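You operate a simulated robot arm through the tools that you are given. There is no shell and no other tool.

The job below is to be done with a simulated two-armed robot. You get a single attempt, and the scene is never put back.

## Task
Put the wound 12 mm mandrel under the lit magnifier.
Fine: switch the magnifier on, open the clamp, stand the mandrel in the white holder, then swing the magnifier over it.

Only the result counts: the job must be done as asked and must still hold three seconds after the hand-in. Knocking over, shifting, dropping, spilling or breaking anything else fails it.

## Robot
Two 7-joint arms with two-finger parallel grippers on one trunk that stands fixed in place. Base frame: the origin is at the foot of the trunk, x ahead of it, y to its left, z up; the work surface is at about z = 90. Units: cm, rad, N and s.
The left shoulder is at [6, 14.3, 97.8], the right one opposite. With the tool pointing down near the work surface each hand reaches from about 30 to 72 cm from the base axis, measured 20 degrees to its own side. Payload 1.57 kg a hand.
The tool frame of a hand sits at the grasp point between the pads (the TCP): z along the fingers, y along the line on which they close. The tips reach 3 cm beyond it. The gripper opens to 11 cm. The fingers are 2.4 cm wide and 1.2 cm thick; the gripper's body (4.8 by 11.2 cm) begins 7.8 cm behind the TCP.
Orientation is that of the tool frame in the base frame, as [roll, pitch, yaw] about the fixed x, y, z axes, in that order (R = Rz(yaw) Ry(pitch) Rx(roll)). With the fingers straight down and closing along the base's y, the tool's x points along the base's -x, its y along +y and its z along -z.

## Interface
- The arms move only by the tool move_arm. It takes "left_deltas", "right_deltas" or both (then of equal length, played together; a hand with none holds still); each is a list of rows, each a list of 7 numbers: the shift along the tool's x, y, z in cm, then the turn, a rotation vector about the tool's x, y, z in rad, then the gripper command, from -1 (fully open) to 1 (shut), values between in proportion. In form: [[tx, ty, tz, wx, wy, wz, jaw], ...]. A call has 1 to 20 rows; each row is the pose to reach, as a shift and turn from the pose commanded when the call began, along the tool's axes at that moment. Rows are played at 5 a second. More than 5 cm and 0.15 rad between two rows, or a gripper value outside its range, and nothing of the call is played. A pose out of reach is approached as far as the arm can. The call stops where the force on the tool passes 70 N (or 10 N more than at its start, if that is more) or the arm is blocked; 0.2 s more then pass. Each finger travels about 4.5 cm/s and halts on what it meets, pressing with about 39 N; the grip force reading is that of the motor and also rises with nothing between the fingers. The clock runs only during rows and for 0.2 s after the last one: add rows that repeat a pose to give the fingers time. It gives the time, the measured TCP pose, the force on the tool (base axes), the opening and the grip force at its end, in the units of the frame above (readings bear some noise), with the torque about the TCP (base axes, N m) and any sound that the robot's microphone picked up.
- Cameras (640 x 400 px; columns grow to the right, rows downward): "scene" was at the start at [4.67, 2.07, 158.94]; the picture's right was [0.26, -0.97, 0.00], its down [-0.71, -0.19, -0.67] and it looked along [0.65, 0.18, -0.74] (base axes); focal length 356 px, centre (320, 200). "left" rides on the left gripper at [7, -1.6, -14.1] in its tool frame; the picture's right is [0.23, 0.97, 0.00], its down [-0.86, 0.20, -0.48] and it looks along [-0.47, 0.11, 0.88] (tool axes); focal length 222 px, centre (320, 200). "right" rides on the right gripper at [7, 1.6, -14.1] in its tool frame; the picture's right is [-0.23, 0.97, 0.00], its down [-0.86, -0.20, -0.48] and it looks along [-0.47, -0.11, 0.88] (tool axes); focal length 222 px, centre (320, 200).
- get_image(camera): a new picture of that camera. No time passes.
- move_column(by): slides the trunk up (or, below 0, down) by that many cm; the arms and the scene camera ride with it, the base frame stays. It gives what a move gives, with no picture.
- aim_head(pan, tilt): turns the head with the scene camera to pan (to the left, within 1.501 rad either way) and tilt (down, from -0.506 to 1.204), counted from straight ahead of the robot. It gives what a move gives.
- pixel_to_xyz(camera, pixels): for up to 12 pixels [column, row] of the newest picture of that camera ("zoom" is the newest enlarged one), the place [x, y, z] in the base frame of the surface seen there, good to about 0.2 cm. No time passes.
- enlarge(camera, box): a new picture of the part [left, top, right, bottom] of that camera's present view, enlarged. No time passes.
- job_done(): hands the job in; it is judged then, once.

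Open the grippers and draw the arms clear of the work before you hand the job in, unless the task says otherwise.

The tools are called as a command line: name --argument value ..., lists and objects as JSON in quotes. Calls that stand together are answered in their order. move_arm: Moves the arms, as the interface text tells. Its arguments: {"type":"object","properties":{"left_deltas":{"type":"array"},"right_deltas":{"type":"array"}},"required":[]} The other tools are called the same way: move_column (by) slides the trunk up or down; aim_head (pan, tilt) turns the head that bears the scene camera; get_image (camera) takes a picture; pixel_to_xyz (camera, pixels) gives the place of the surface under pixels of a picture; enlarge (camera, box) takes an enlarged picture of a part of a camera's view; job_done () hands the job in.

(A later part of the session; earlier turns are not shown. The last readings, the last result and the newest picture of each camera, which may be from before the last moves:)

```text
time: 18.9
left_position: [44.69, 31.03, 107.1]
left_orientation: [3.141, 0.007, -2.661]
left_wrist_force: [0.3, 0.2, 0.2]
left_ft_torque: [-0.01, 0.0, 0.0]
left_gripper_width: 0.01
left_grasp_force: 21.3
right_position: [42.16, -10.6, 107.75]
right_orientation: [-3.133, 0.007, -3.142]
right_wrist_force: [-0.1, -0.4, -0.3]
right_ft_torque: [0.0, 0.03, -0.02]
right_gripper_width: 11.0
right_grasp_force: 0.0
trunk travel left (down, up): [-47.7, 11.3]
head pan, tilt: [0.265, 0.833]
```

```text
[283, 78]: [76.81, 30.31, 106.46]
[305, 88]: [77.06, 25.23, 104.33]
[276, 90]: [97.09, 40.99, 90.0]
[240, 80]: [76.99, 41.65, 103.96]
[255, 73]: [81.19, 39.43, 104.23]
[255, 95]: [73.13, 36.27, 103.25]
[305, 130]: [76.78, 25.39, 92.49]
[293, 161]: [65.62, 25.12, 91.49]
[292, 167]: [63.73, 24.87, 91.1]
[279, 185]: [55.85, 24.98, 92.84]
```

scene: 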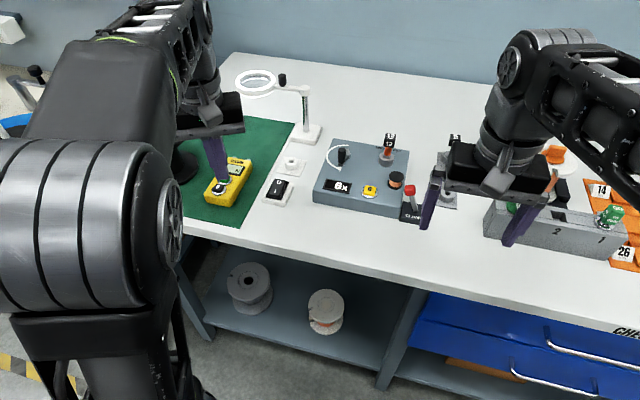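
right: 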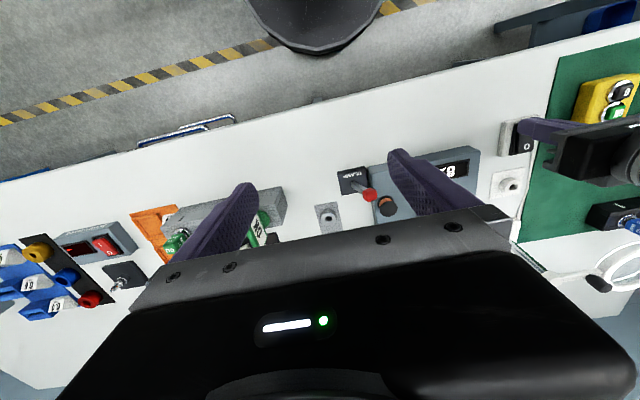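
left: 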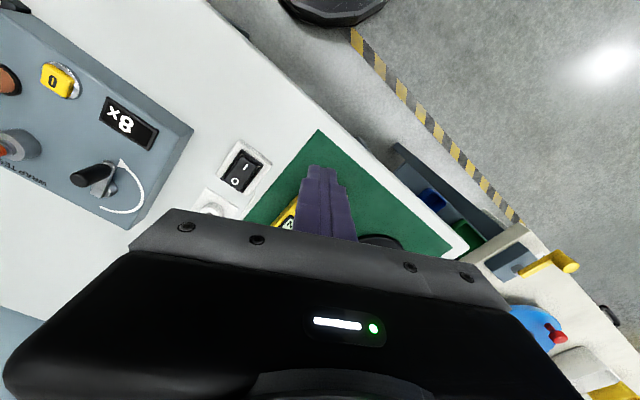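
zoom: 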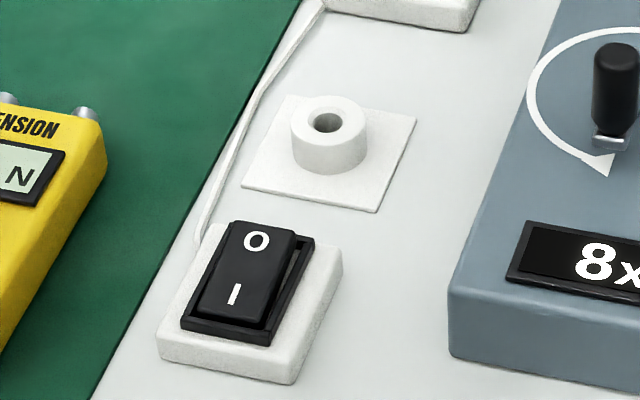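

The magnifier ring now glows, so the lamp is on. Next I look at the clamp lever, chuck and mandrel closely with positions.

enlarge --camera "scene" --box '[380, 170, 444, 230]'

enlarge --camera "scene" --box '[360, 125, 424, 170]'

pixel_to_xyz --camera "scene" --pixels '[[410, 190], [412, 200], [413, 206], [406, 217], [418, 220], [404, 205], [390, 137], [390, 144], [388, 152], [386, 158], [390, 135]]'

get_image --camera "right"

```text
6.67 times, centred on (412, 200) of scene
```

zoom: 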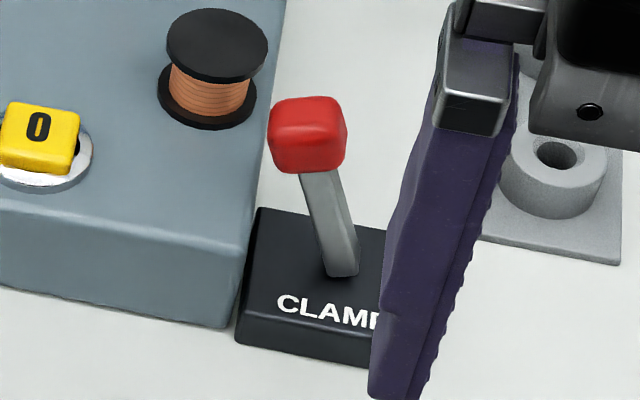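

```text
8.89 times, centred on (392, 148) of scene
```

zoom: 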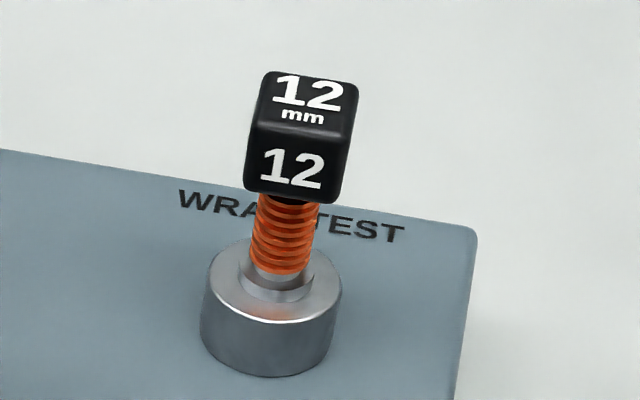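

```text
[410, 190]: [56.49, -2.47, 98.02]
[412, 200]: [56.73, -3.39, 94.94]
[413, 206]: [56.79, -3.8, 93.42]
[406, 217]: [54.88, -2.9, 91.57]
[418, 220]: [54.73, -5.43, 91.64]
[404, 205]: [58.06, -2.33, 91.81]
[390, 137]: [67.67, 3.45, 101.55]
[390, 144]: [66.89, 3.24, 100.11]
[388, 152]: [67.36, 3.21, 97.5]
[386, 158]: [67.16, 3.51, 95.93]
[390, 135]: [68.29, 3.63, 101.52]
```

```text
taken
```

right: 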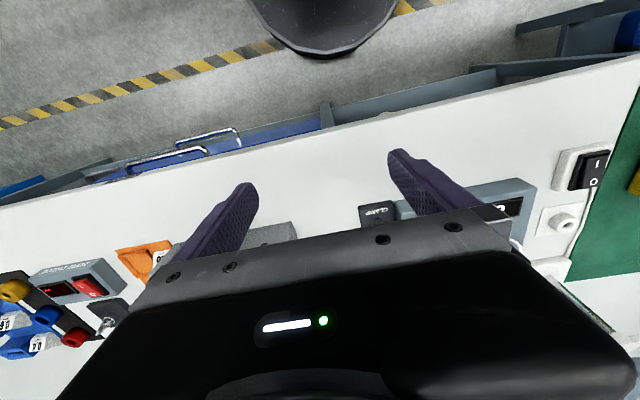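

The lever knob is at (56.5, -2.6, 98) leaning toward the machine, with pivot at (57, -4.1, 92), so it should open by swinging to -y. I'll bring the right hand over the knob with a partly open gripper.

move_arm --right_deltas '[[-3.5, 2, 0, 0, 0, 0, -0.4], [-7, 4, 0, 0, 0, 0, 0.1], [-10.5, 6, 1, 0, 0, 0, 0.25], [-14.3, 8, 2.5, 0, 0, 0, 0.25], [-14.3, 8, 3.7, 0, 0, 0, 0.25], [-14.3, 8, 3.7, 0, 0, 0, 0.25]]'

get_image --camera "scene"

get_image --camera "right"

```text
time: 20.3
left_position: [44.73, 31.25, 106.99]
left_orientation: [-3.137, 0.005, -2.662]
left_wrist_force: [0.0, 0.2, 0.1]
left_ft_torque: [-0.05, -0.05, -0.02]
left_gripper_width: 0.02
left_grasp_force: 21.8
right_position: [47.17, -8.42, 106.8]
right_orientation: [-3.133, 0.009, -3.141]
right_wrist_force: [0.0, 0.7, -0.2]
right_ft_torque: [-0.05, -0.04, 0.0]
right_gripper_width: 4.1
right_grasp_force: 0.1
right hand out of reach, approached as far as the arm can: row 1, 2, 3, 4, 5, 6
trunk travel left (down, up): [-47.7, 11.3]
head pan, tilt: [0.265, 0.833]
```

```text
taken
```

scene: 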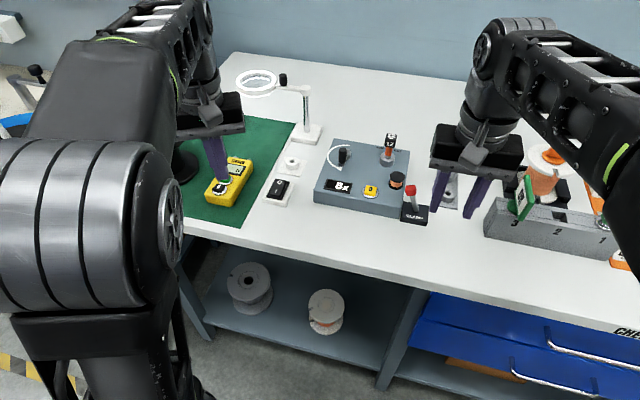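

```text
taken
```

right: 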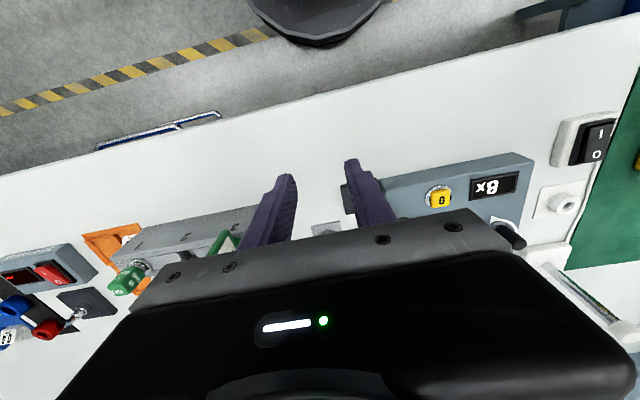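

The right hand only got to (47.2, -8.4, 106.8), seemingly riding the upper limit. I'll lower it a little first and then advance.

move_arm --right_deltas '[[0, 0, 2, 0, 0, 0, 0.25], [-1.5, 1, 3, 0, 0, 0, 0.25], [-3, 2, 3, 0, 0, 0, 0.25], [-5, 3.4, 3, 0, 0, 0, 0.25], [-7, 4.6, 3, 0, 0, 0, 0.25], [-9.3, 5.7, 3, 0, 0, 0, 0.25], [-9.3, 5.7, 3, 0, 0, 0, 0.25]]'

get_image --camera "scene"

get_image --camera "right"

```text
time: 21.9
left_position: [44.73, 30.93, 107.05]
left_orientation: [-3.14, 0.005, -2.662]
left_wrist_force: [-0.6, 0.1, -0.6]
left_ft_torque: [0.01, -0.02, -0.01]
left_gripper_width: 0.0
left_grasp_force: 21.5
right_position: [52.93, -4.63, 103.66]
right_orientation: [-3.136, 0.006, -3.142]
right_wrist_force: [0.0, -0.4, 0.8]
right_ft_torque: [-0.01, -0.01, 0.0]
right_gripper_width: 4.12
right_grasp_force: 0.0
right hand out of reach, approached as far as the arm can: row 5, 6, 7
trunk travel left (down, up): [-47.7, 11.3]
head pan, tilt: [0.265, 0.833]
```

```text
taken
```

scene: 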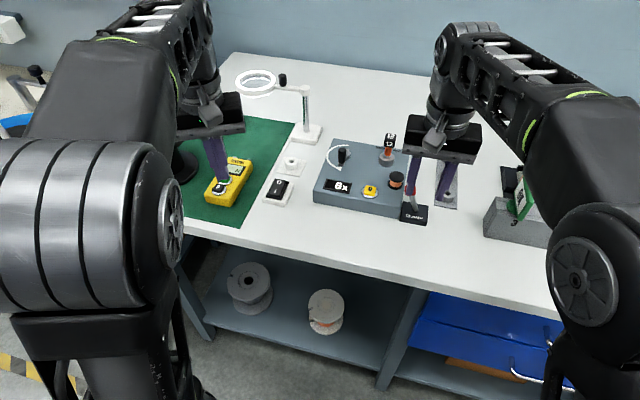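

```text
taken
```

right: 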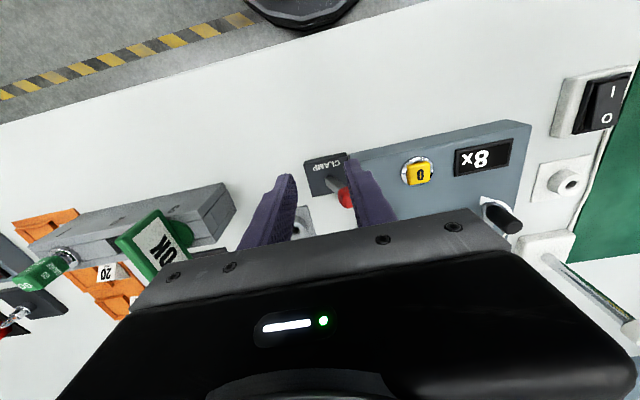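

The hand reached (52.9, -4.6, 103.7), still above the knob. I'll try going slightly lower while moving forward and left.

move_arm --right_deltas '[[0, 0, 0.8, 0, 0, 0, 0.25], [-1, 0.7, 1.2, 0, 0, 0, 0.25], [-2, 1.4, 1.2, 0, 0, 0, 0.25], [-3.2, 1.9, 1.2, 0, 0, 0, 0.25], [-3.2, 1.9, 1.2, 0, 0, 0, 0.25]]'

get_image --camera "right"

enlarge --camera "scene" --box '[370, 120, 470, 230]'

```text
time: 23.1
left_position: [44.74, 30.96, 107.09]
left_orientation: [-3.139, 0.006, -2.661]
left_wrist_force: [0.1, 0.0, -1.0]
left_ft_torque: [-0.02, -0.04, 0.04]
left_gripper_width: 0.01
left_grasp_force: 21.2
right_position: [53.97, -3.92, 102.48]
right_orientation: [-3.133, 0.006, -3.141]
right_wrist_force: [-0.2, 0.4, 0.0]
right_ft_torque: [-0.02, -0.04, -0.04]
right_gripper_width: 4.15
right_grasp_force: 0.0
right hand out of reach, approached as far as the arm can: row 3, 4, 5
trunk travel left (down, up): [-47.7, 11.3]
head pan, tilt: [0.265, 0.833]
```

```text
taken
```

right: 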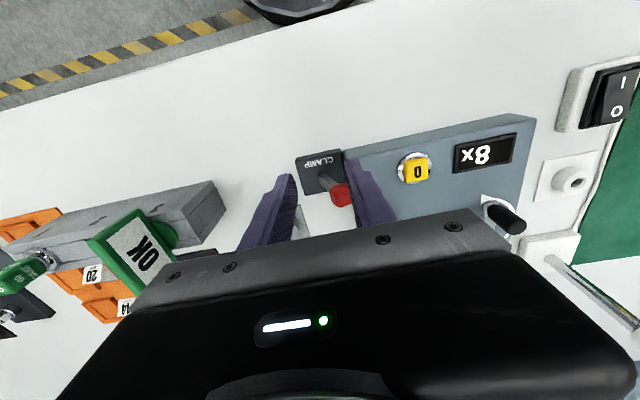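

```text
3.64 times, centred on (420, 175) of scene
```

zoom: 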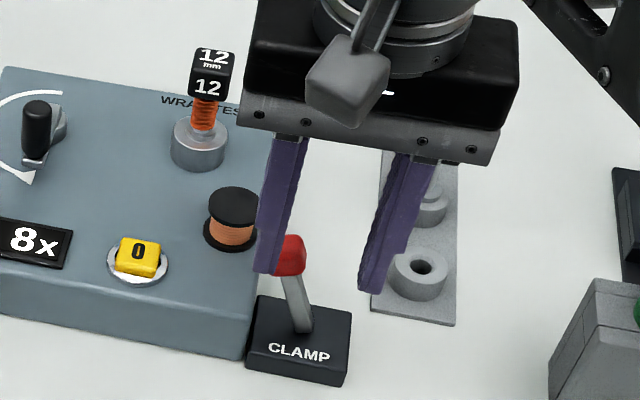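

Moving lower extends reach only slowly, so I'll tilt the right hand forward (fingertips pointing away) to bring the wrist closer, while lifting 1 cm for clearance.

move_arm --right_deltas '[[1, 0, -0.5, 0, -0.1, 0, 0.25], [1, 0, -0.5, 0, -0.2, 0, 0.25], [1, 0, -0.5, 0, -0.3, 0, 0.25], [1, 0, -0.5, 0, -0.4, 0, 0.25], [0, 0, -0.5, 0, -0.5, 0, 0.25], [0, 0, -0.5, 0, -0.5, 0, 0.25]]'

get_image --camera "right"

get_image --camera "scene"

```text
time: 24.5
left_position: [44.68, 31.0, 106.99]
left_orientation: [-3.14, 0.005, -2.663]
left_wrist_force: [-0.5, -0.8, 0.2]
left_ft_torque: [0.0, 0.01, -0.02]
left_gripper_width: 0.0
left_grasp_force: 21.4
right_position: [53.94, -3.96, 103.1]
right_orientation: [-3.133, 0.507, -3.138]
right_wrist_force: [-0.2, -0.1, 0.0]
right_ft_torque: [-0.01, 0.01, 0.0]
right_gripper_width: 4.13
right_grasp_force: 0.1
trunk travel left (down, up): [-47.7, 11.3]
head pan, tilt: [0.265, 0.833]
```

```text
taken
```

right: 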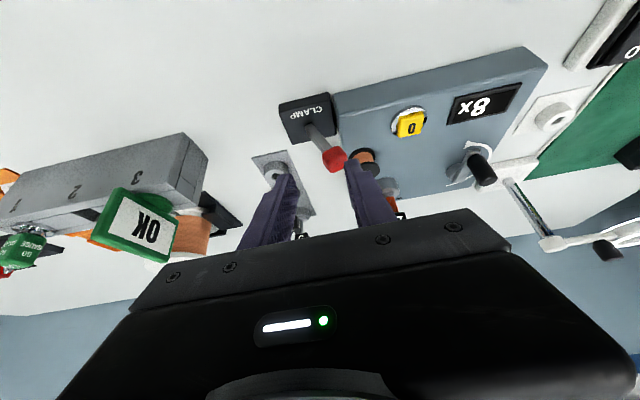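

```text
taken
```

scene: 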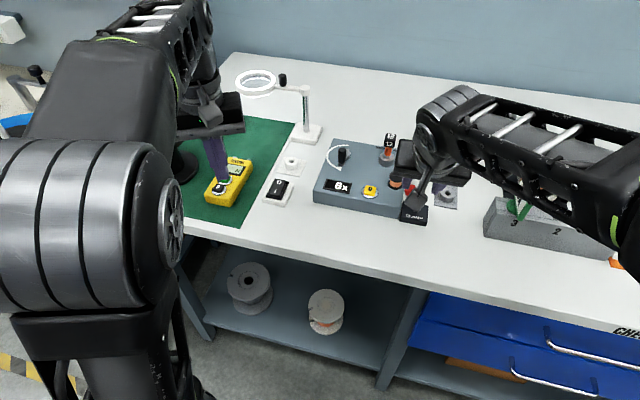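

The tilted pose is fully reached. I'll measure the spool, machine top, and knob again before straddling the knob.

pixel_to_xyz --camera "right" --pixels '[[334, 158], [343, 163], [324, 160], [318, 140], [362, 156], [377, 158], [400, 150], [350, 110], [310, 118], [362, 170]]'

enlarge --camera "right" --box '[260, 80, 440, 240]'

```text
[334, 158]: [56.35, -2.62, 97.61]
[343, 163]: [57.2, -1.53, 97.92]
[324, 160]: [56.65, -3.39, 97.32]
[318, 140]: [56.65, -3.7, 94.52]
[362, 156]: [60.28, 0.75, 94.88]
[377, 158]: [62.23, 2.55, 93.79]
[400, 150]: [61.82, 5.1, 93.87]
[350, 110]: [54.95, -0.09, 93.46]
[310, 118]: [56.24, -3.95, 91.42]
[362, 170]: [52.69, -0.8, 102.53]
```

```text
2.50 times, centred on (350, 160) of right
```

zoom: 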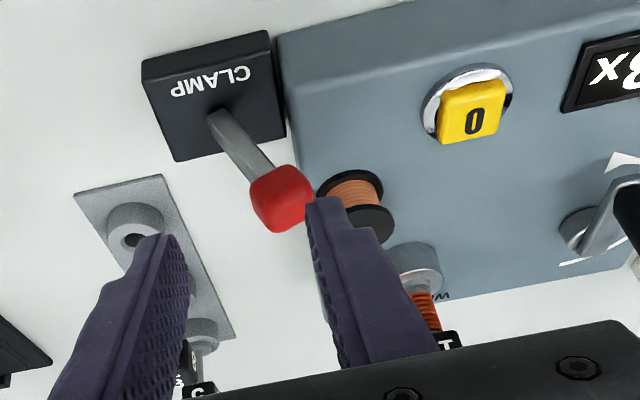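

The machine top is at z≈93.8 and the knob center at about (56.7, -2.4, 97.7). I'll straddle the knob with the fingers about 3.6 cm apart.

move_arm --right_deltas '[[-0.8, 0.8, 0.4, 0, 0, 0, 0.345], [-1.45, 1.56, 0.81, 0, 0, 0, 0.345], [-0.9, 1.56, 1.8, 0, 0, 0, 0.345], [-0.3, 1.56, 2.9, 0, 0, 0, 0.345], [0.25, 1.56, 3.87, 0, 0, 0, 0.345], [0.25, 1.56, 3.87, 0, 0, 0, 0.345]]'

get_image --camera "right"

enlarge --camera "right" --box '[260, 80, 440, 240]'

enlarge --camera "scene" --box '[360, 120, 470, 240]'

```text
time: 25.9
left_position: [44.74, 31.09, 107.1]
left_orientation: [-3.139, 0.006, -2.661]
left_wrist_force: [0.4, -1.5, 0.5]
left_ft_torque: [0.01, 0.04, 0.01]
left_gripper_width: 0.01
left_grasp_force: 21.3
right_position: [55.61, -2.38, 99.49]
right_orientation: [-3.131, 0.506, -3.137]
right_wrist_force: [0.4, 0.2, 0.0]
right_ft_torque: [0.06, 0.01, 0.02]
right_gripper_width: 3.61
right_grasp_force: 0.1
trunk travel left (down, up): [-47.7, 11.3]
head pan, tilt: [0.265, 0.833]
```

```text
taken
```

right: 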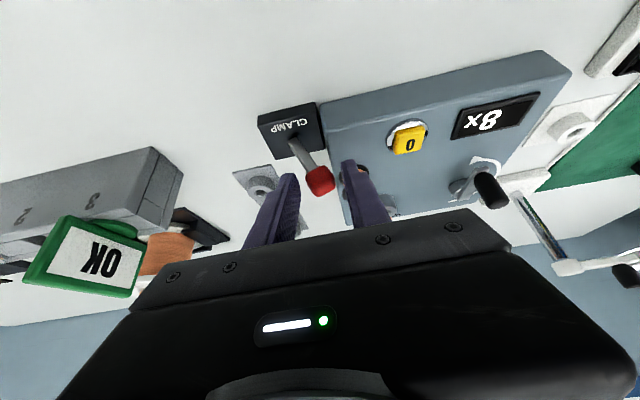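

```text
2.50 times, centred on (350, 160) of right
```

zoom: 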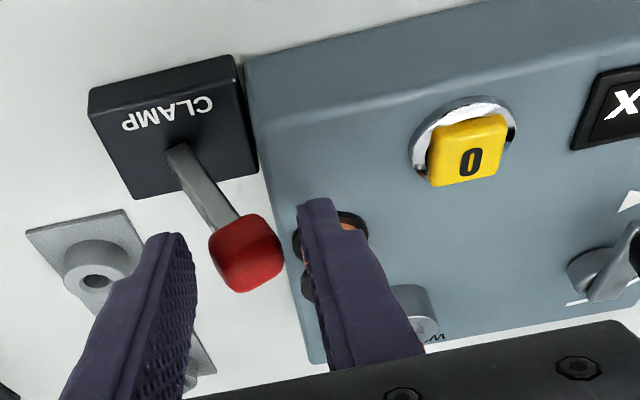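

```text
3.33 times, centred on (415, 180) of scene
```

zoom: 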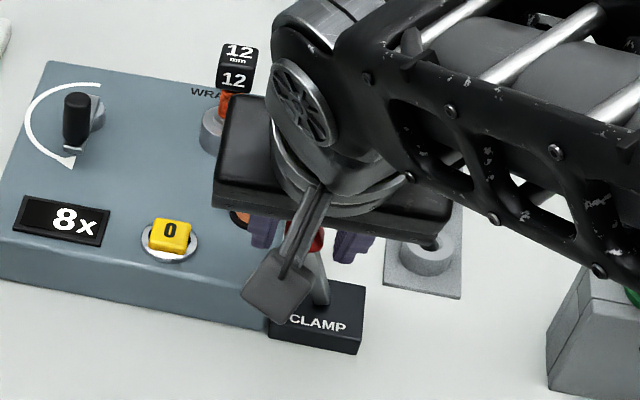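

The knob is between the fingers. I'll sweep it toward -y in small steps.

move_arm --right_deltas '[[0, -0.8, 0, 0, 0, 0, 0.345], [0, -1.6, 0, 0, 0, 0, 0.345], [0, -2.4, 0, 0, 0, 0, 0.345], [0, -3.2, 0, 0, 0, 0, 0.345], [0, -4.0, 0, 0, 0, 0, 0.345], [0, -4.0, 0, 0, 0, 0, 0.345]]'

get_image --camera "right"

enlarge --camera "right" --box '[260, 80, 440, 240]'

```text
time: 27.3
left_position: [44.67, 31.04, 106.97]
left_orientation: [-3.139, 0.004, -2.66]
left_wrist_force: [-0.6, -0.3, 0.0]
left_ft_torque: [0.02, 0.04, 0.0]
left_gripper_width: 0.01
left_grasp_force: 22.2
right_position: [55.7, -6.44, 99.6]
right_orientation: [-3.133, 0.506, -3.139]
right_wrist_force: [-0.2, 0.4, -0.4]
right_ft_torque: [-0.02, 0.0, 0.01]
right_gripper_width: 3.6
right_grasp_force: 0.0
trunk travel left (down, up): [-47.7, 11.3]
head pan, tilt: [0.265, 0.833]
```

```text
taken
```

right: 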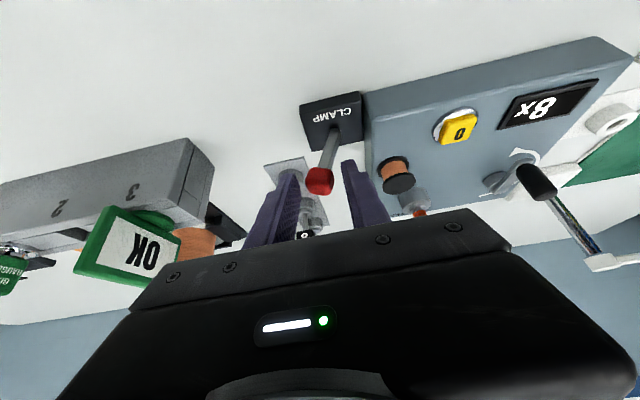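

```text
2.50 times, centred on (350, 160) of right
```

zoom: 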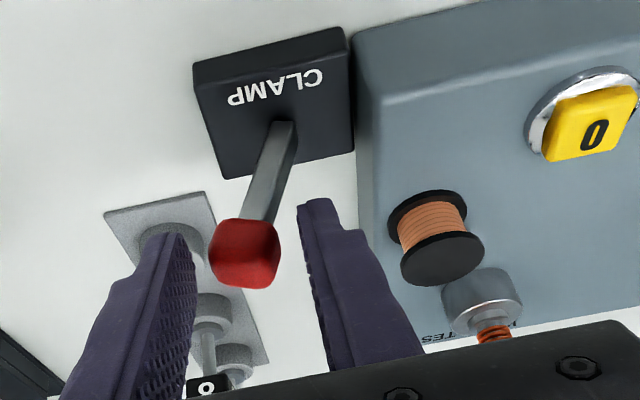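

The lever appears to have snapped to the -y side. I'll measure the knob location.

pixel_to_xyz --camera "right" --pixels '[[318, 178], [322, 187], [330, 150], [335, 132], [410, 200], [420, 208]]'

enlarge --camera "scene" --box '[340, 110, 480, 240]'

```text
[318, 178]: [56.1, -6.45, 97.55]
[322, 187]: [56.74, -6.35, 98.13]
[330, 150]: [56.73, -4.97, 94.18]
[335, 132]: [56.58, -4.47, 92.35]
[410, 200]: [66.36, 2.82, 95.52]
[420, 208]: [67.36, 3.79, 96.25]
```

```text
3.08 times, centred on (410, 175) of scene
```

zoom: 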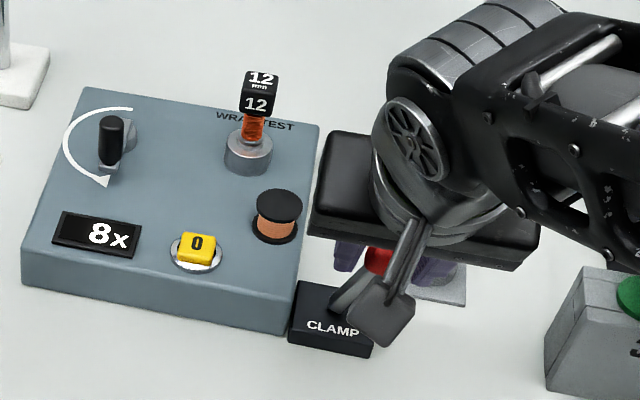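

The knob is now at y≈-6.4, a full throw past its pivot (y≈-4.3), so the clamp is open. I'll lift the right hand straight off and retract it to the right.

move_arm --right_deltas '[[0.5, 0, -1.2, 0, 0, 0, 0.3], [1, 0, -3, 0, 0, 0, 0.3], [1.5, 0, -5.5, 0, 0, 0, 0.3], [3, -1, -8, 0, 0, 0, 0.3], [5, -3, -10, 0, 0, 0, 0.3], [8, -5, -12, 0, 0, 0, 0.3], [8, -5, -12, 0, 0, 0, 0.3]]'

get_image --camera "scene"

enlarge --camera "scene" --box '[310, 120, 450, 230]'

enlarge --camera "scene" --box '[374, 128, 406, 168]'

```text
time: 28.9
left_position: [44.81, 31.12, 107.02]
left_orientation: [-3.14, 0.005, -2.661]
left_wrist_force: [-0.6, 1.0, 0.6]
left_ft_torque: [0.02, -0.06, 0.0]
left_gripper_width: 0.0
left_grasp_force: 21.8
right_position: [42.74, -11.26, 105.94]
right_orientation: [-3.133, 0.505, -3.138]
right_wrist_force: [1.1, -0.1, 1.0]
right_ft_torque: [-0.04, 0.01, 0.03]
right_gripper_width: 3.86
right_grasp_force: 0.0
trunk travel left (down, up): [-47.7, 11.3]
head pan, tilt: [0.265, 0.833]
```

```text
taken
```

scene: 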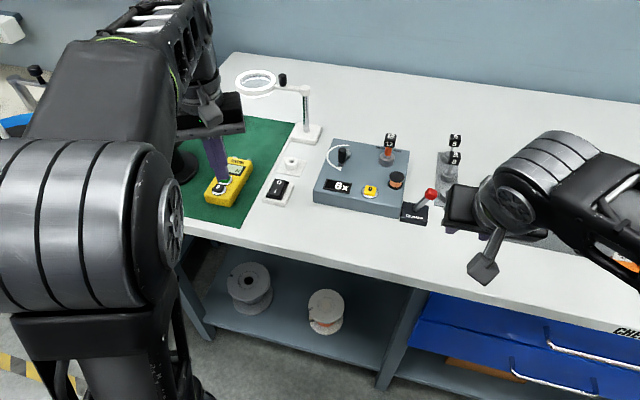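

```text
3.64 times, centred on (380, 175) of scene
```

zoom: 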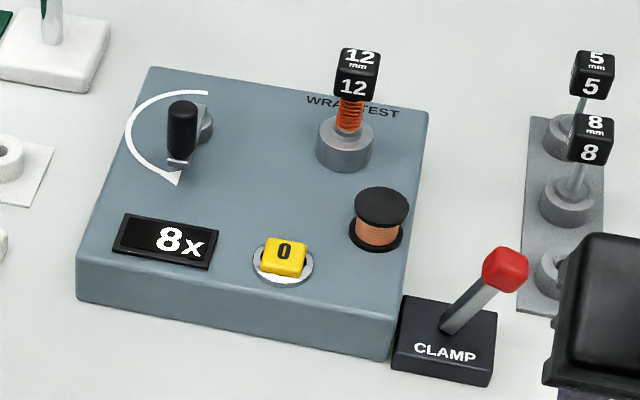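

```text
10.00 times, centred on (390, 148) of scene
```

zoom: 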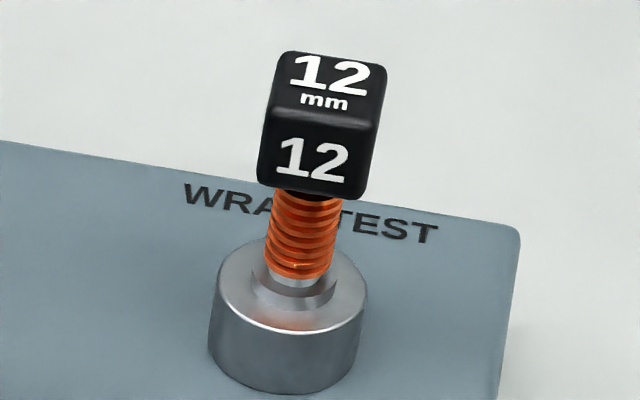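

The clamp lever is over and the hand is clear. I'll measure the cube's edges to get its yaw and the chuck and holder geometry.

pixel_to_xyz --camera "zoom" --pixels '[[290, 60], [375, 72], [275, 108], [365, 122], [265, 175], [355, 190], [320, 90], [313, 160], [305, 225], [290, 345], [290, 305], [225, 290]]'

enlarge --camera "scene" --box '[270, 140, 318, 180]'

```text
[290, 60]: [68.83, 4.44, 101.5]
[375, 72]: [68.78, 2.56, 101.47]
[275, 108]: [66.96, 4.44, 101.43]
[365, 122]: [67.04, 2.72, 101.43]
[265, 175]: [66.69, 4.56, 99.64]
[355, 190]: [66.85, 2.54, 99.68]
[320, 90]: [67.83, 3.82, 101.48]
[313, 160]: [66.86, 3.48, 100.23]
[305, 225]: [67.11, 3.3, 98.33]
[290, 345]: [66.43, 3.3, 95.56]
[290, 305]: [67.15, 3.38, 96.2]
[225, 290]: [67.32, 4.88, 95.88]
```

```text
10.00 times, centred on (294, 160) of scene
```

zoom: 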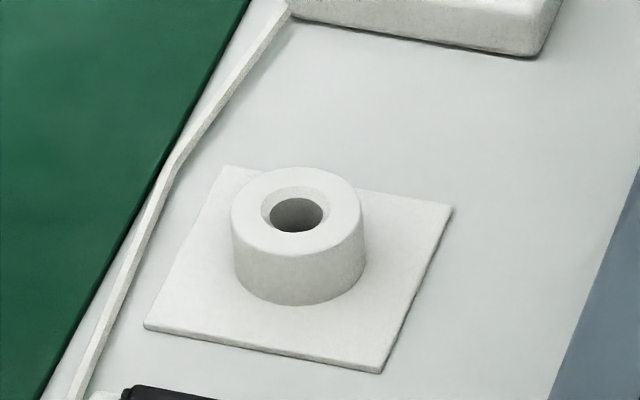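

The cube is square to the base axes, centered near (67.8, 3.55, 100.5). Now I'll measure the holder's rim and bore.

pixel_to_xyz --camera "zoom" --pixels '[[245, 205], [352, 205], [300, 175], [295, 243], [298, 215], [255, 190], [340, 230], [300, 270], [170, 250], [265, 210], [325, 205]]'

pixel_to_xyz --camera "scene" --pixels '[[283, 78], [283, 83], [305, 90], [295, 85], [240, 84], [257, 71], [272, 84], [256, 97], [309, 133]]'

enlarge --camera "scene" --box '[228, 60, 318, 110]'

```text
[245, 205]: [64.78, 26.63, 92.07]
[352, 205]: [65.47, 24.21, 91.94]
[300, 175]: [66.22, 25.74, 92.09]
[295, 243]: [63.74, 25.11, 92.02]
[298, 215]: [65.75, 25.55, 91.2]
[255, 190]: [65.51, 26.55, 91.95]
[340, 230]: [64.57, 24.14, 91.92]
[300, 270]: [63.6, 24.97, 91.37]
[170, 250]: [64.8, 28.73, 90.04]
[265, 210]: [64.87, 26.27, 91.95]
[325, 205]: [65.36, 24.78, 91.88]
```

```text
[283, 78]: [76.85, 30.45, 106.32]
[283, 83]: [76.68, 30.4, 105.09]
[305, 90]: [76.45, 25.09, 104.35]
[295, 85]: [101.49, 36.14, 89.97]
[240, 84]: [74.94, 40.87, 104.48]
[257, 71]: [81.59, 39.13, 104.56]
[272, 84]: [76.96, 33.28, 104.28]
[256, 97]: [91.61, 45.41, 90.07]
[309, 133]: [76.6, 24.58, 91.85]
```

```text
7.11 times, centred on (273, 85) of scene
```

zoom: 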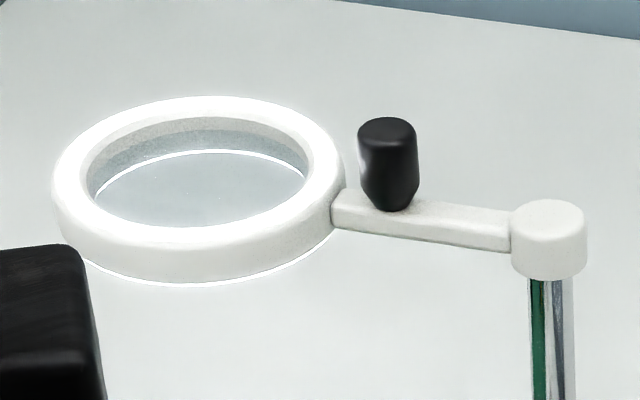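

The holder's bore center is about (65.05, 25.4) with its rim at z 92.0, about 12.3 cm from the magnifier post, the same as the lens. I'll turn the left hand square, open it, and shift the right hand further away.

move_arm --left_deltas '[[0, -2, 0, 0, 0, 0.12, 0.6], [0.3, -5, 0.5, 0, 0, 0.24, 0.2], [0.6, -8, 1, 0, 0, 0.36, 0.2], [0.9, -10, 1, 0, 0, 0.48, 0.2], [0.9, -10, 1, 0, 0, 0.48, 0.2]]' --right_deltas '[[0, -2, 0, 0, 0, 0, 0.3], [0, -4, 0, 0, 0, 0, 0.3], [0, -6, 0, 0, 0, 0, 0.3], [0, -8, 0, 0, 0, 0, 0.3], [0, -8, 0, 0, 0, 0, 0.3]]'

get_image --camera "scene"

```text
time: 30.1
left_position: [48.41, 21.76, 106.11]
left_orientation: [3.141, 0.006, 3.14]
left_wrist_force: [0.3, 0.6, 1.2]
left_ft_torque: [0.0, 0.03, -0.02]
left_gripper_width: 4.4
left_grasp_force: 0.0
right_position: [42.81, -19.23, 106.2]
right_orientation: [-3.135, 0.507, -3.139]
right_wrist_force: [-1.0, 0.9, 0.1]
right_ft_torque: [-0.01, -0.01, 0.04]
right_gripper_width: 3.85
right_grasp_force: 0.1
trunk travel left (down, up): [-47.7, 11.3]
head pan, tilt: [0.265, 0.833]
```

```text
taken
```

scene: 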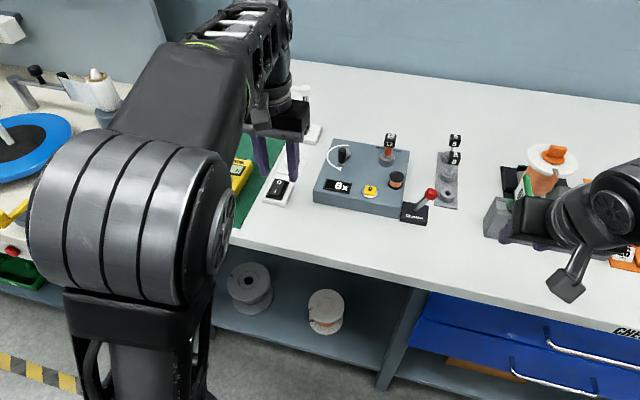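

Hands are fine. Now I'll tilt the left hand forward while moving it right toward the mandrel, staying high.

move_arm --left_deltas '[[0, -2, 0, 0, -0.13, 0, 0.2], [-1, -4.5, 0, 0, -0.26, 0, 0.2], [-2, -7, 0, 0, -0.39, 0, 0.2], [-4, -10, 0, 0, -0.5, 0, 0.2], [-6, -13, 0, 0, -0.6, 0, 0.2], [-6, -13, 0, 0, -0.6, 0, 0.2]]'

get_image --camera "scene"

get_image --camera "left"

```text
time: 31.5
left_position: [54.46, 8.85, 106.08]
left_orientation: [3.139, 0.607, -3.141]
left_wrist_force: [0.0, -1.4, -0.2]
left_ft_torque: [0.01, 0.04, -0.03]
left_gripper_width: 4.42
left_grasp_force: 0.0
right_position: [42.76, -19.28, 106.14]
right_orientation: [-3.131, 0.505, -3.137]
right_wrist_force: [0.2, -1.1, -0.4]
right_ft_torque: [0.03, 0.0, 0.0]
right_gripper_width: 3.85
right_grasp_force: 0.1
trunk travel left (down, up): [-47.7, 11.3]
head pan, tilt: [0.265, 0.833]
```

```text
taken
```

scene: 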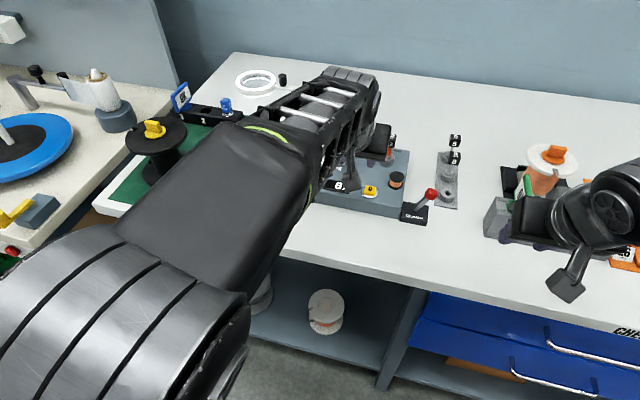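

```text
taken
```

left: 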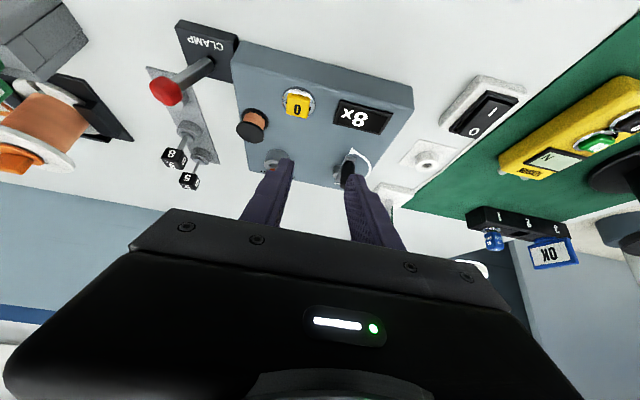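

The tilted left hand is at (54.5, 8.85, 106.1) with no reach problem. I'll go to a pre-grasp point 7 cm behind the cube along the finger axis.

move_arm --left_deltas '[[-2.6, -1.8, 1.3, 0, 0, 0, 0.2], [-5.2, -3.6, 2.6, 0, 0, 0, 0.2], [-7.79, -5.3, 3.94, 0, 0, 0, 0.2], [-7.79, -5.3, 3.94, 0, 0, 0, 0.2]]'

get_image --camera "left"

enlarge --camera "left" --box '[230, 110, 410, 250]'

get_image --camera "scene"

```text
time: 32.5
left_position: [63.3, 3.39, 107.05]
left_orientation: [3.14, 0.604, 3.14]
left_wrist_force: [0.0, -0.3, -0.6]
left_ft_torque: [-0.03, 0.02, 0.05]
left_gripper_width: 4.4
left_grasp_force: 0.0
right_position: [42.8, -19.33, 106.27]
right_orientation: [-3.133, 0.506, -3.138]
right_wrist_force: [-0.6, 0.2, -0.3]
right_ft_torque: [-0.04, 0.03, -0.02]
right_gripper_width: 3.85
right_grasp_force: 0.0
trunk travel left (down, up): [-47.7, 11.3]
head pan, tilt: [0.265, 0.833]
```

```text
taken
```

left: 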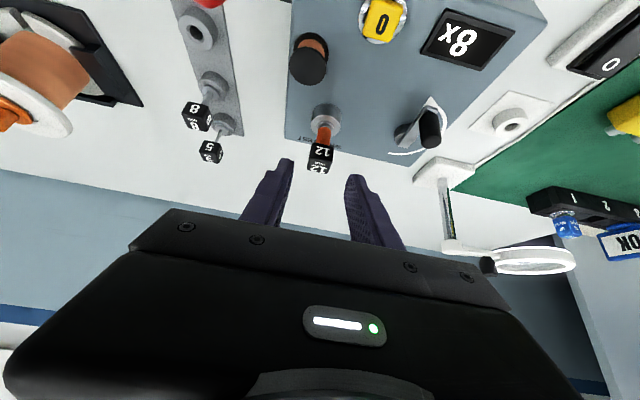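

```text
2.86 times, centred on (320, 180) of left
```

zoom: 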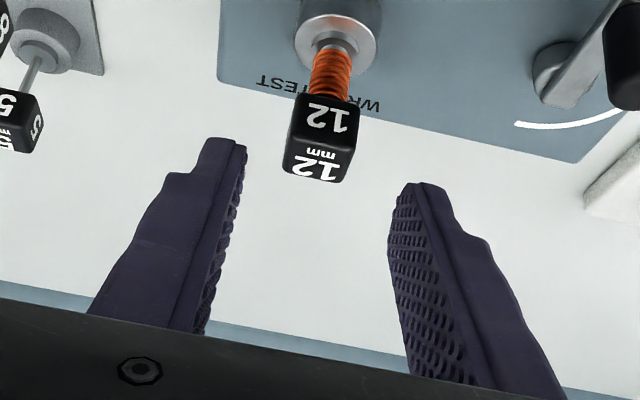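

```text
taken
```

scene: 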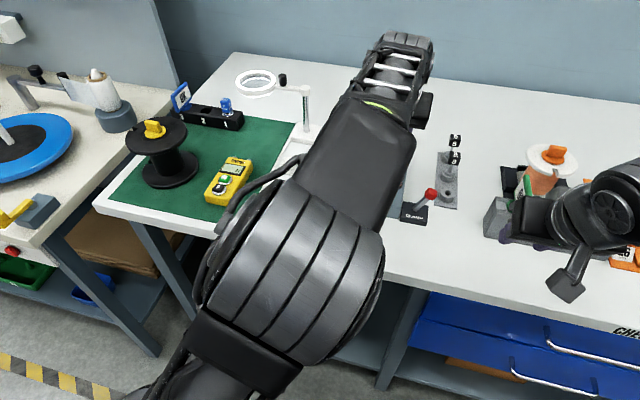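

The cube sits between the finger lines. I'll verify its position through the left camera.

pixel_to_xyz --camera "zoom" --pixels '[[318, 160], [322, 115], [292, 155], [345, 165], [298, 110], [350, 120], [330, 70], [320, 143], [237, 150], [400, 195]]'

```text
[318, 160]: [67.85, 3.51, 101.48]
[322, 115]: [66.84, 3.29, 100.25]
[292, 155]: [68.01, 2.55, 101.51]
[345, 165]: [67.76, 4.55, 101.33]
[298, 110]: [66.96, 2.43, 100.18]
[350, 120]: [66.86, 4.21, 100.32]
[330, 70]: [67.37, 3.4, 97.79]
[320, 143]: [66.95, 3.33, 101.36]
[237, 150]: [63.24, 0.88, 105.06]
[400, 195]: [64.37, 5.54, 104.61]
```

Cube confirmed at (67.85, 3.45, 100.5). I'll advance along the finger axis so that the cube sits between the pads, still open.

move_arm --left_deltas '[[0, 0.05, 2.5, 0, 0, 0, 0.2], [0, 0.05, 5, 0, 0, 0, 0.2], [0, 0.05, 6.6, 0, 0, 0, 0.2], [0, 0.05, 6.6, 0, 0, 0, 0.2]]'

enlarge --camera "left" --box '[230, 110, 410, 250]'

get_image --camera "right"

```text
time: 33.5
left_position: [66.89, 3.6, 101.8]
left_orientation: [3.139, 0.606, 3.14]
left_wrist_force: [0.1, -0.1, 0.7]
left_ft_torque: [-0.02, -0.06, 0.0]
left_gripper_width: 4.38
left_grasp_force: 0.1
right_position: [42.77, -19.37, 106.2]
right_orientation: [-3.135, 0.507, -3.138]
right_wrist_force: [0.1, -0.6, -0.1]
right_ft_torque: [-0.01, 0.01, 0.03]
right_gripper_width: 3.84
right_grasp_force: 0.0
trunk travel left (down, up): [-47.7, 11.3]
head pan, tilt: [0.265, 0.833]
```

```text
2.86 times, centred on (320, 180) of left
```

zoom: 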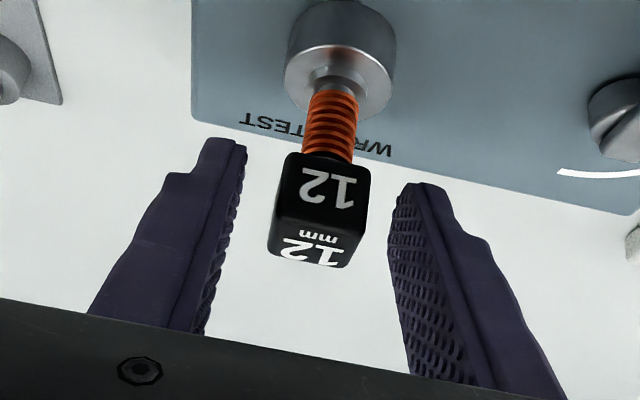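

```text
taken
```

right: 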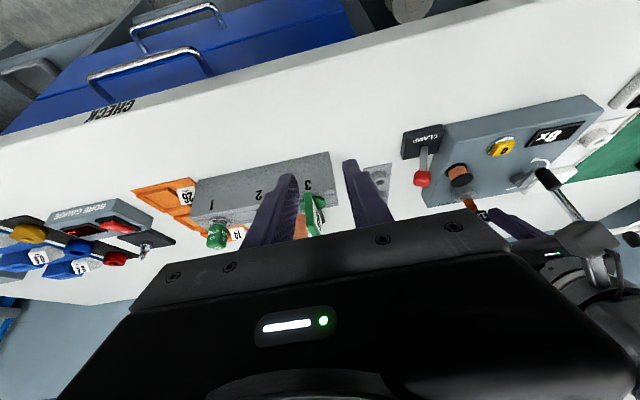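

The cube is centered between the pads. I'll close the gripper.

move_arm --left_deltas '[[0, 0, 0, 0, 0, 0, 0.5], [0, 0, 0, 0, 0, 0, 0.8], [0, 0, 0, 0, 0, 0, 1], [0, 0, 0, 0, 0, 0, 1], [0, 0, 0, 0, 0, 0, 1]]'

enlarge --camera "left" --box '[230, 110, 410, 250]'

```text
time: 34.7
left_position: [66.92, 3.49, 101.83]
left_orientation: [3.141, 0.606, 3.14]
left_wrist_force: [0.9, -0.8, 0.5]
left_ft_torque: [-0.04, -0.01, -0.03]
left_gripper_width: 2.31
left_grasp_force: 35.7
right_position: [42.82, -19.29, 106.19]
right_orientation: [-3.135, 0.507, -3.138]
right_wrist_force: [-0.4, 0.5, -0.5]
right_ft_torque: [-0.01, 0.01, 0.01]
right_gripper_width: 3.85
right_grasp_force: 0.1
trunk travel left (down, up): [-47.7, 11.3]
head pan, tilt: [0.265, 0.833]
```

```text
2.86 times, centred on (320, 180) of left
```

zoom: 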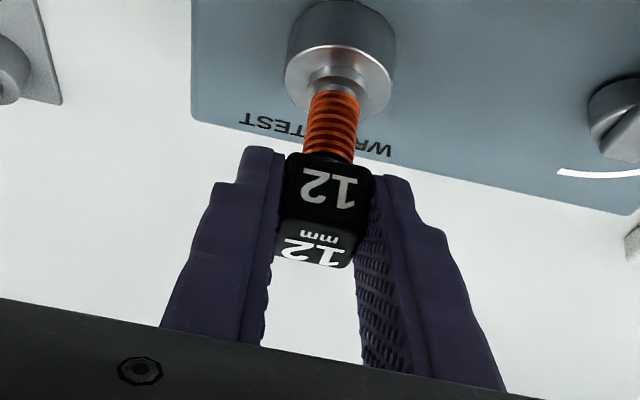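

The cube is held (2.31 cm wide, 36 N). I'll lift straight up slowly and watch the force.

move_arm --left_deltas '[[-0.17, 0, -0.25, 0, 0, 0, 1], [-0.34, 0, -0.49, 0, 0, 0, 1], [-0.57, 0, -0.82, 0, 0, 0, 1], [-0.86, 0, -1.23, 0, 0, 0, 1], [-0.86, 0, -1.23, 0, 0, 0, 1]]'

enlarge --camera "left" --box '[230, 110, 410, 250]'

```text
time: 35.9
left_position: [66.8, 3.64, 103.37]
left_orientation: [3.14, 0.607, 3.14]
left_wrist_force: [-0.1, 0.3, -0.3]
left_ft_torque: [0.0, 0.0, 0.01]
left_gripper_width: 2.29
left_grasp_force: 35.4
right_position: [42.74, -19.29, 106.31]
right_orientation: [-3.135, 0.504, -3.138]
right_wrist_force: [0.3, -0.3, -0.6]
right_ft_torque: [0.02, 0.01, 0.0]
right_gripper_width: 3.85
right_grasp_force: 0.1
trunk travel left (down, up): [-47.7, 11.3]
head pan, tilt: [0.265, 0.833]
```

```text
2.86 times, centred on (320, 180) of left
```

zoom: 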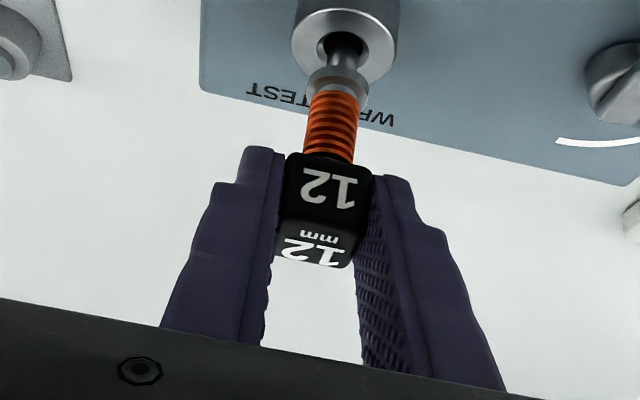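

It came free with no resistance, with a collar and shank visible below the coil. I'll continue lifting.

move_arm --left_deltas '[[-0.57, 0, -0.82, 0, 0, 0, 1], [-1.14, 0, -1.64, 0, 0, 0, 1], [-1.7, 0, -2.46, 0, 0, 0, 1], [-1.7, 0, -2.46, 0, 0, 0, 1]]'

get_image --camera "left"

enlarge --camera "left" --box '[230, 110, 410, 250]'

get_image --camera "scene"

```text
time: 36.9
left_position: [66.89, 3.57, 106.31]
left_orientation: [3.14, 0.606, 3.138]
left_wrist_force: [0.2, 0.3, -0.1]
left_ft_torque: [0.01, -0.03, 0.04]
left_gripper_width: 2.3
left_grasp_force: 35.8
right_position: [42.82, -19.48, 106.28]
right_orientation: [-3.134, 0.505, -3.138]
right_wrist_force: [-0.3, -0.1, -0.3]
right_ft_torque: [0.01, 0.01, 0.01]
right_gripper_width: 3.85
right_grasp_force: 0.1
trunk travel left (down, up): [-47.7, 11.3]
head pan, tilt: [0.265, 0.833]
```

```text
taken
```

left: 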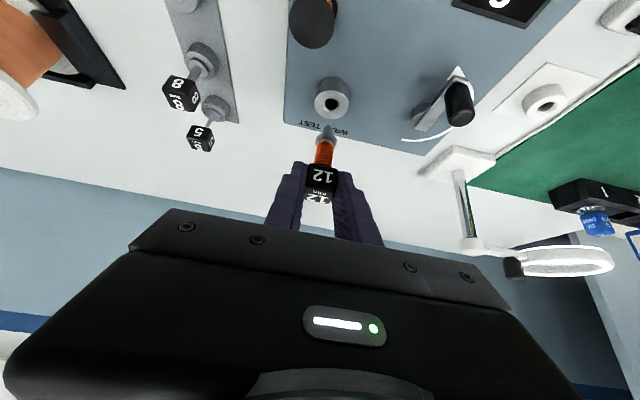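

```text
2.86 times, centred on (320, 180) of left
```

zoom: 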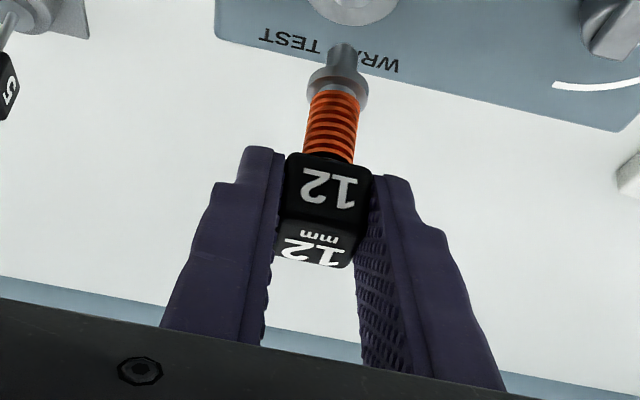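

```text
taken
```

scene: 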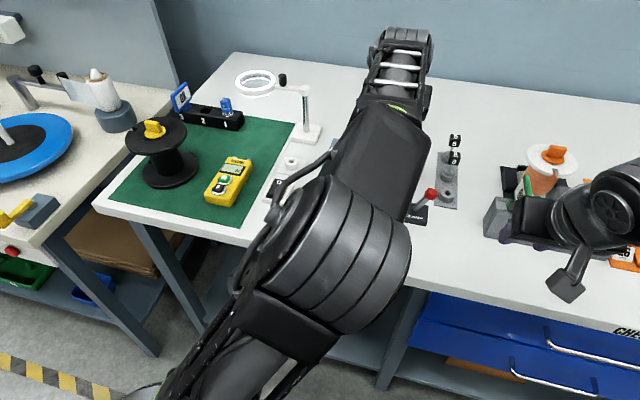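

The mandrel is fully out. I'll measure the shank tip, and the height of the crank handle lying on the path.

pixel_to_xyz --camera "left" --pixels '[[329, 128], [328, 137], [325, 152], [322, 175], [457, 90], [462, 115], [445, 100], [332, 103], [544, 102], [530, 98], [470, 240], [510, 268]]'

enlarge --camera "left" --box '[280, 60, 380, 140]'

```text
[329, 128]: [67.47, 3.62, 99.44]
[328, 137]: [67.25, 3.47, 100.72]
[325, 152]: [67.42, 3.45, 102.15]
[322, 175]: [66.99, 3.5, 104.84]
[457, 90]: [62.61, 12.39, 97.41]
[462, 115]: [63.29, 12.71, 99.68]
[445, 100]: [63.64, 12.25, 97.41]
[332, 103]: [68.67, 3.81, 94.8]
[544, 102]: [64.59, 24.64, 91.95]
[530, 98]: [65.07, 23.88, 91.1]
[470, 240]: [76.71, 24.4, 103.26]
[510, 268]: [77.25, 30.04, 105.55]
```

```text
5.00 times, centred on (330, 100) of left
```

zoom: 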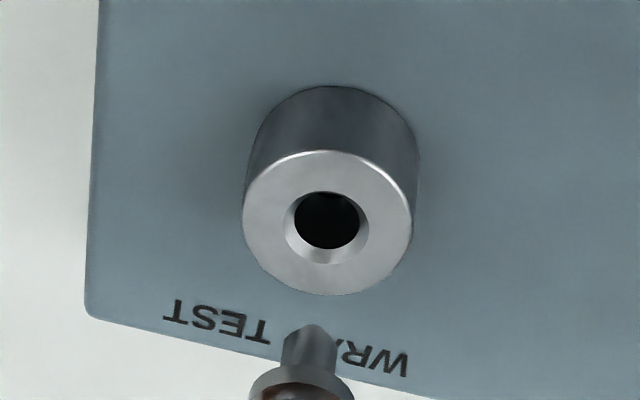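

The shank tip is at z≈99.2 and the crank handle's top at 99.7 but at x≈63.3, well clear of x=67.8. I'll check the chuck bore's center to know the mandrel axis.

pixel_to_xyz --camera "zoom" --pixels '[[255, 220], [400, 215], [325, 165], [330, 282], [270, 185], [385, 250], [270, 260], [385, 180]]'

enlarge --camera "left" --box '[500, 60, 600, 140]'

```text
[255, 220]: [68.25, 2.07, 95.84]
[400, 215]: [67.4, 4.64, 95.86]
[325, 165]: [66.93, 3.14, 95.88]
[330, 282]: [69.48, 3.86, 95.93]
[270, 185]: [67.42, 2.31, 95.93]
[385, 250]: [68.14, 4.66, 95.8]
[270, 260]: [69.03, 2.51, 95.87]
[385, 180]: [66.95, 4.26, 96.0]
```

```text
5.00 times, centred on (550, 100) of left
```

zoom: 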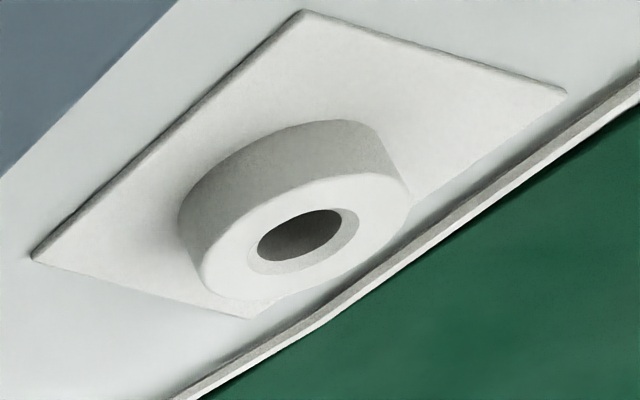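

Chuck axis is (67.95, 3.43), so the mandrel axis is TCP + (1.07, -0.14). I'll measure the holder rim from this view too.

pixel_to_xyz --camera "zoom" --pixels '[[215, 265], [395, 205], [320, 185], [290, 278], [250, 285], [355, 182], [235, 230], [375, 235]]'

```text
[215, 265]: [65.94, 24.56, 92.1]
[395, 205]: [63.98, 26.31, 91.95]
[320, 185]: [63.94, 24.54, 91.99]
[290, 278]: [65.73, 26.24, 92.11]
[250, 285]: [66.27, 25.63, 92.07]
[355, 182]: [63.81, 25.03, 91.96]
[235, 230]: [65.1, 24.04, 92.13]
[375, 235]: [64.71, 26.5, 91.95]
```

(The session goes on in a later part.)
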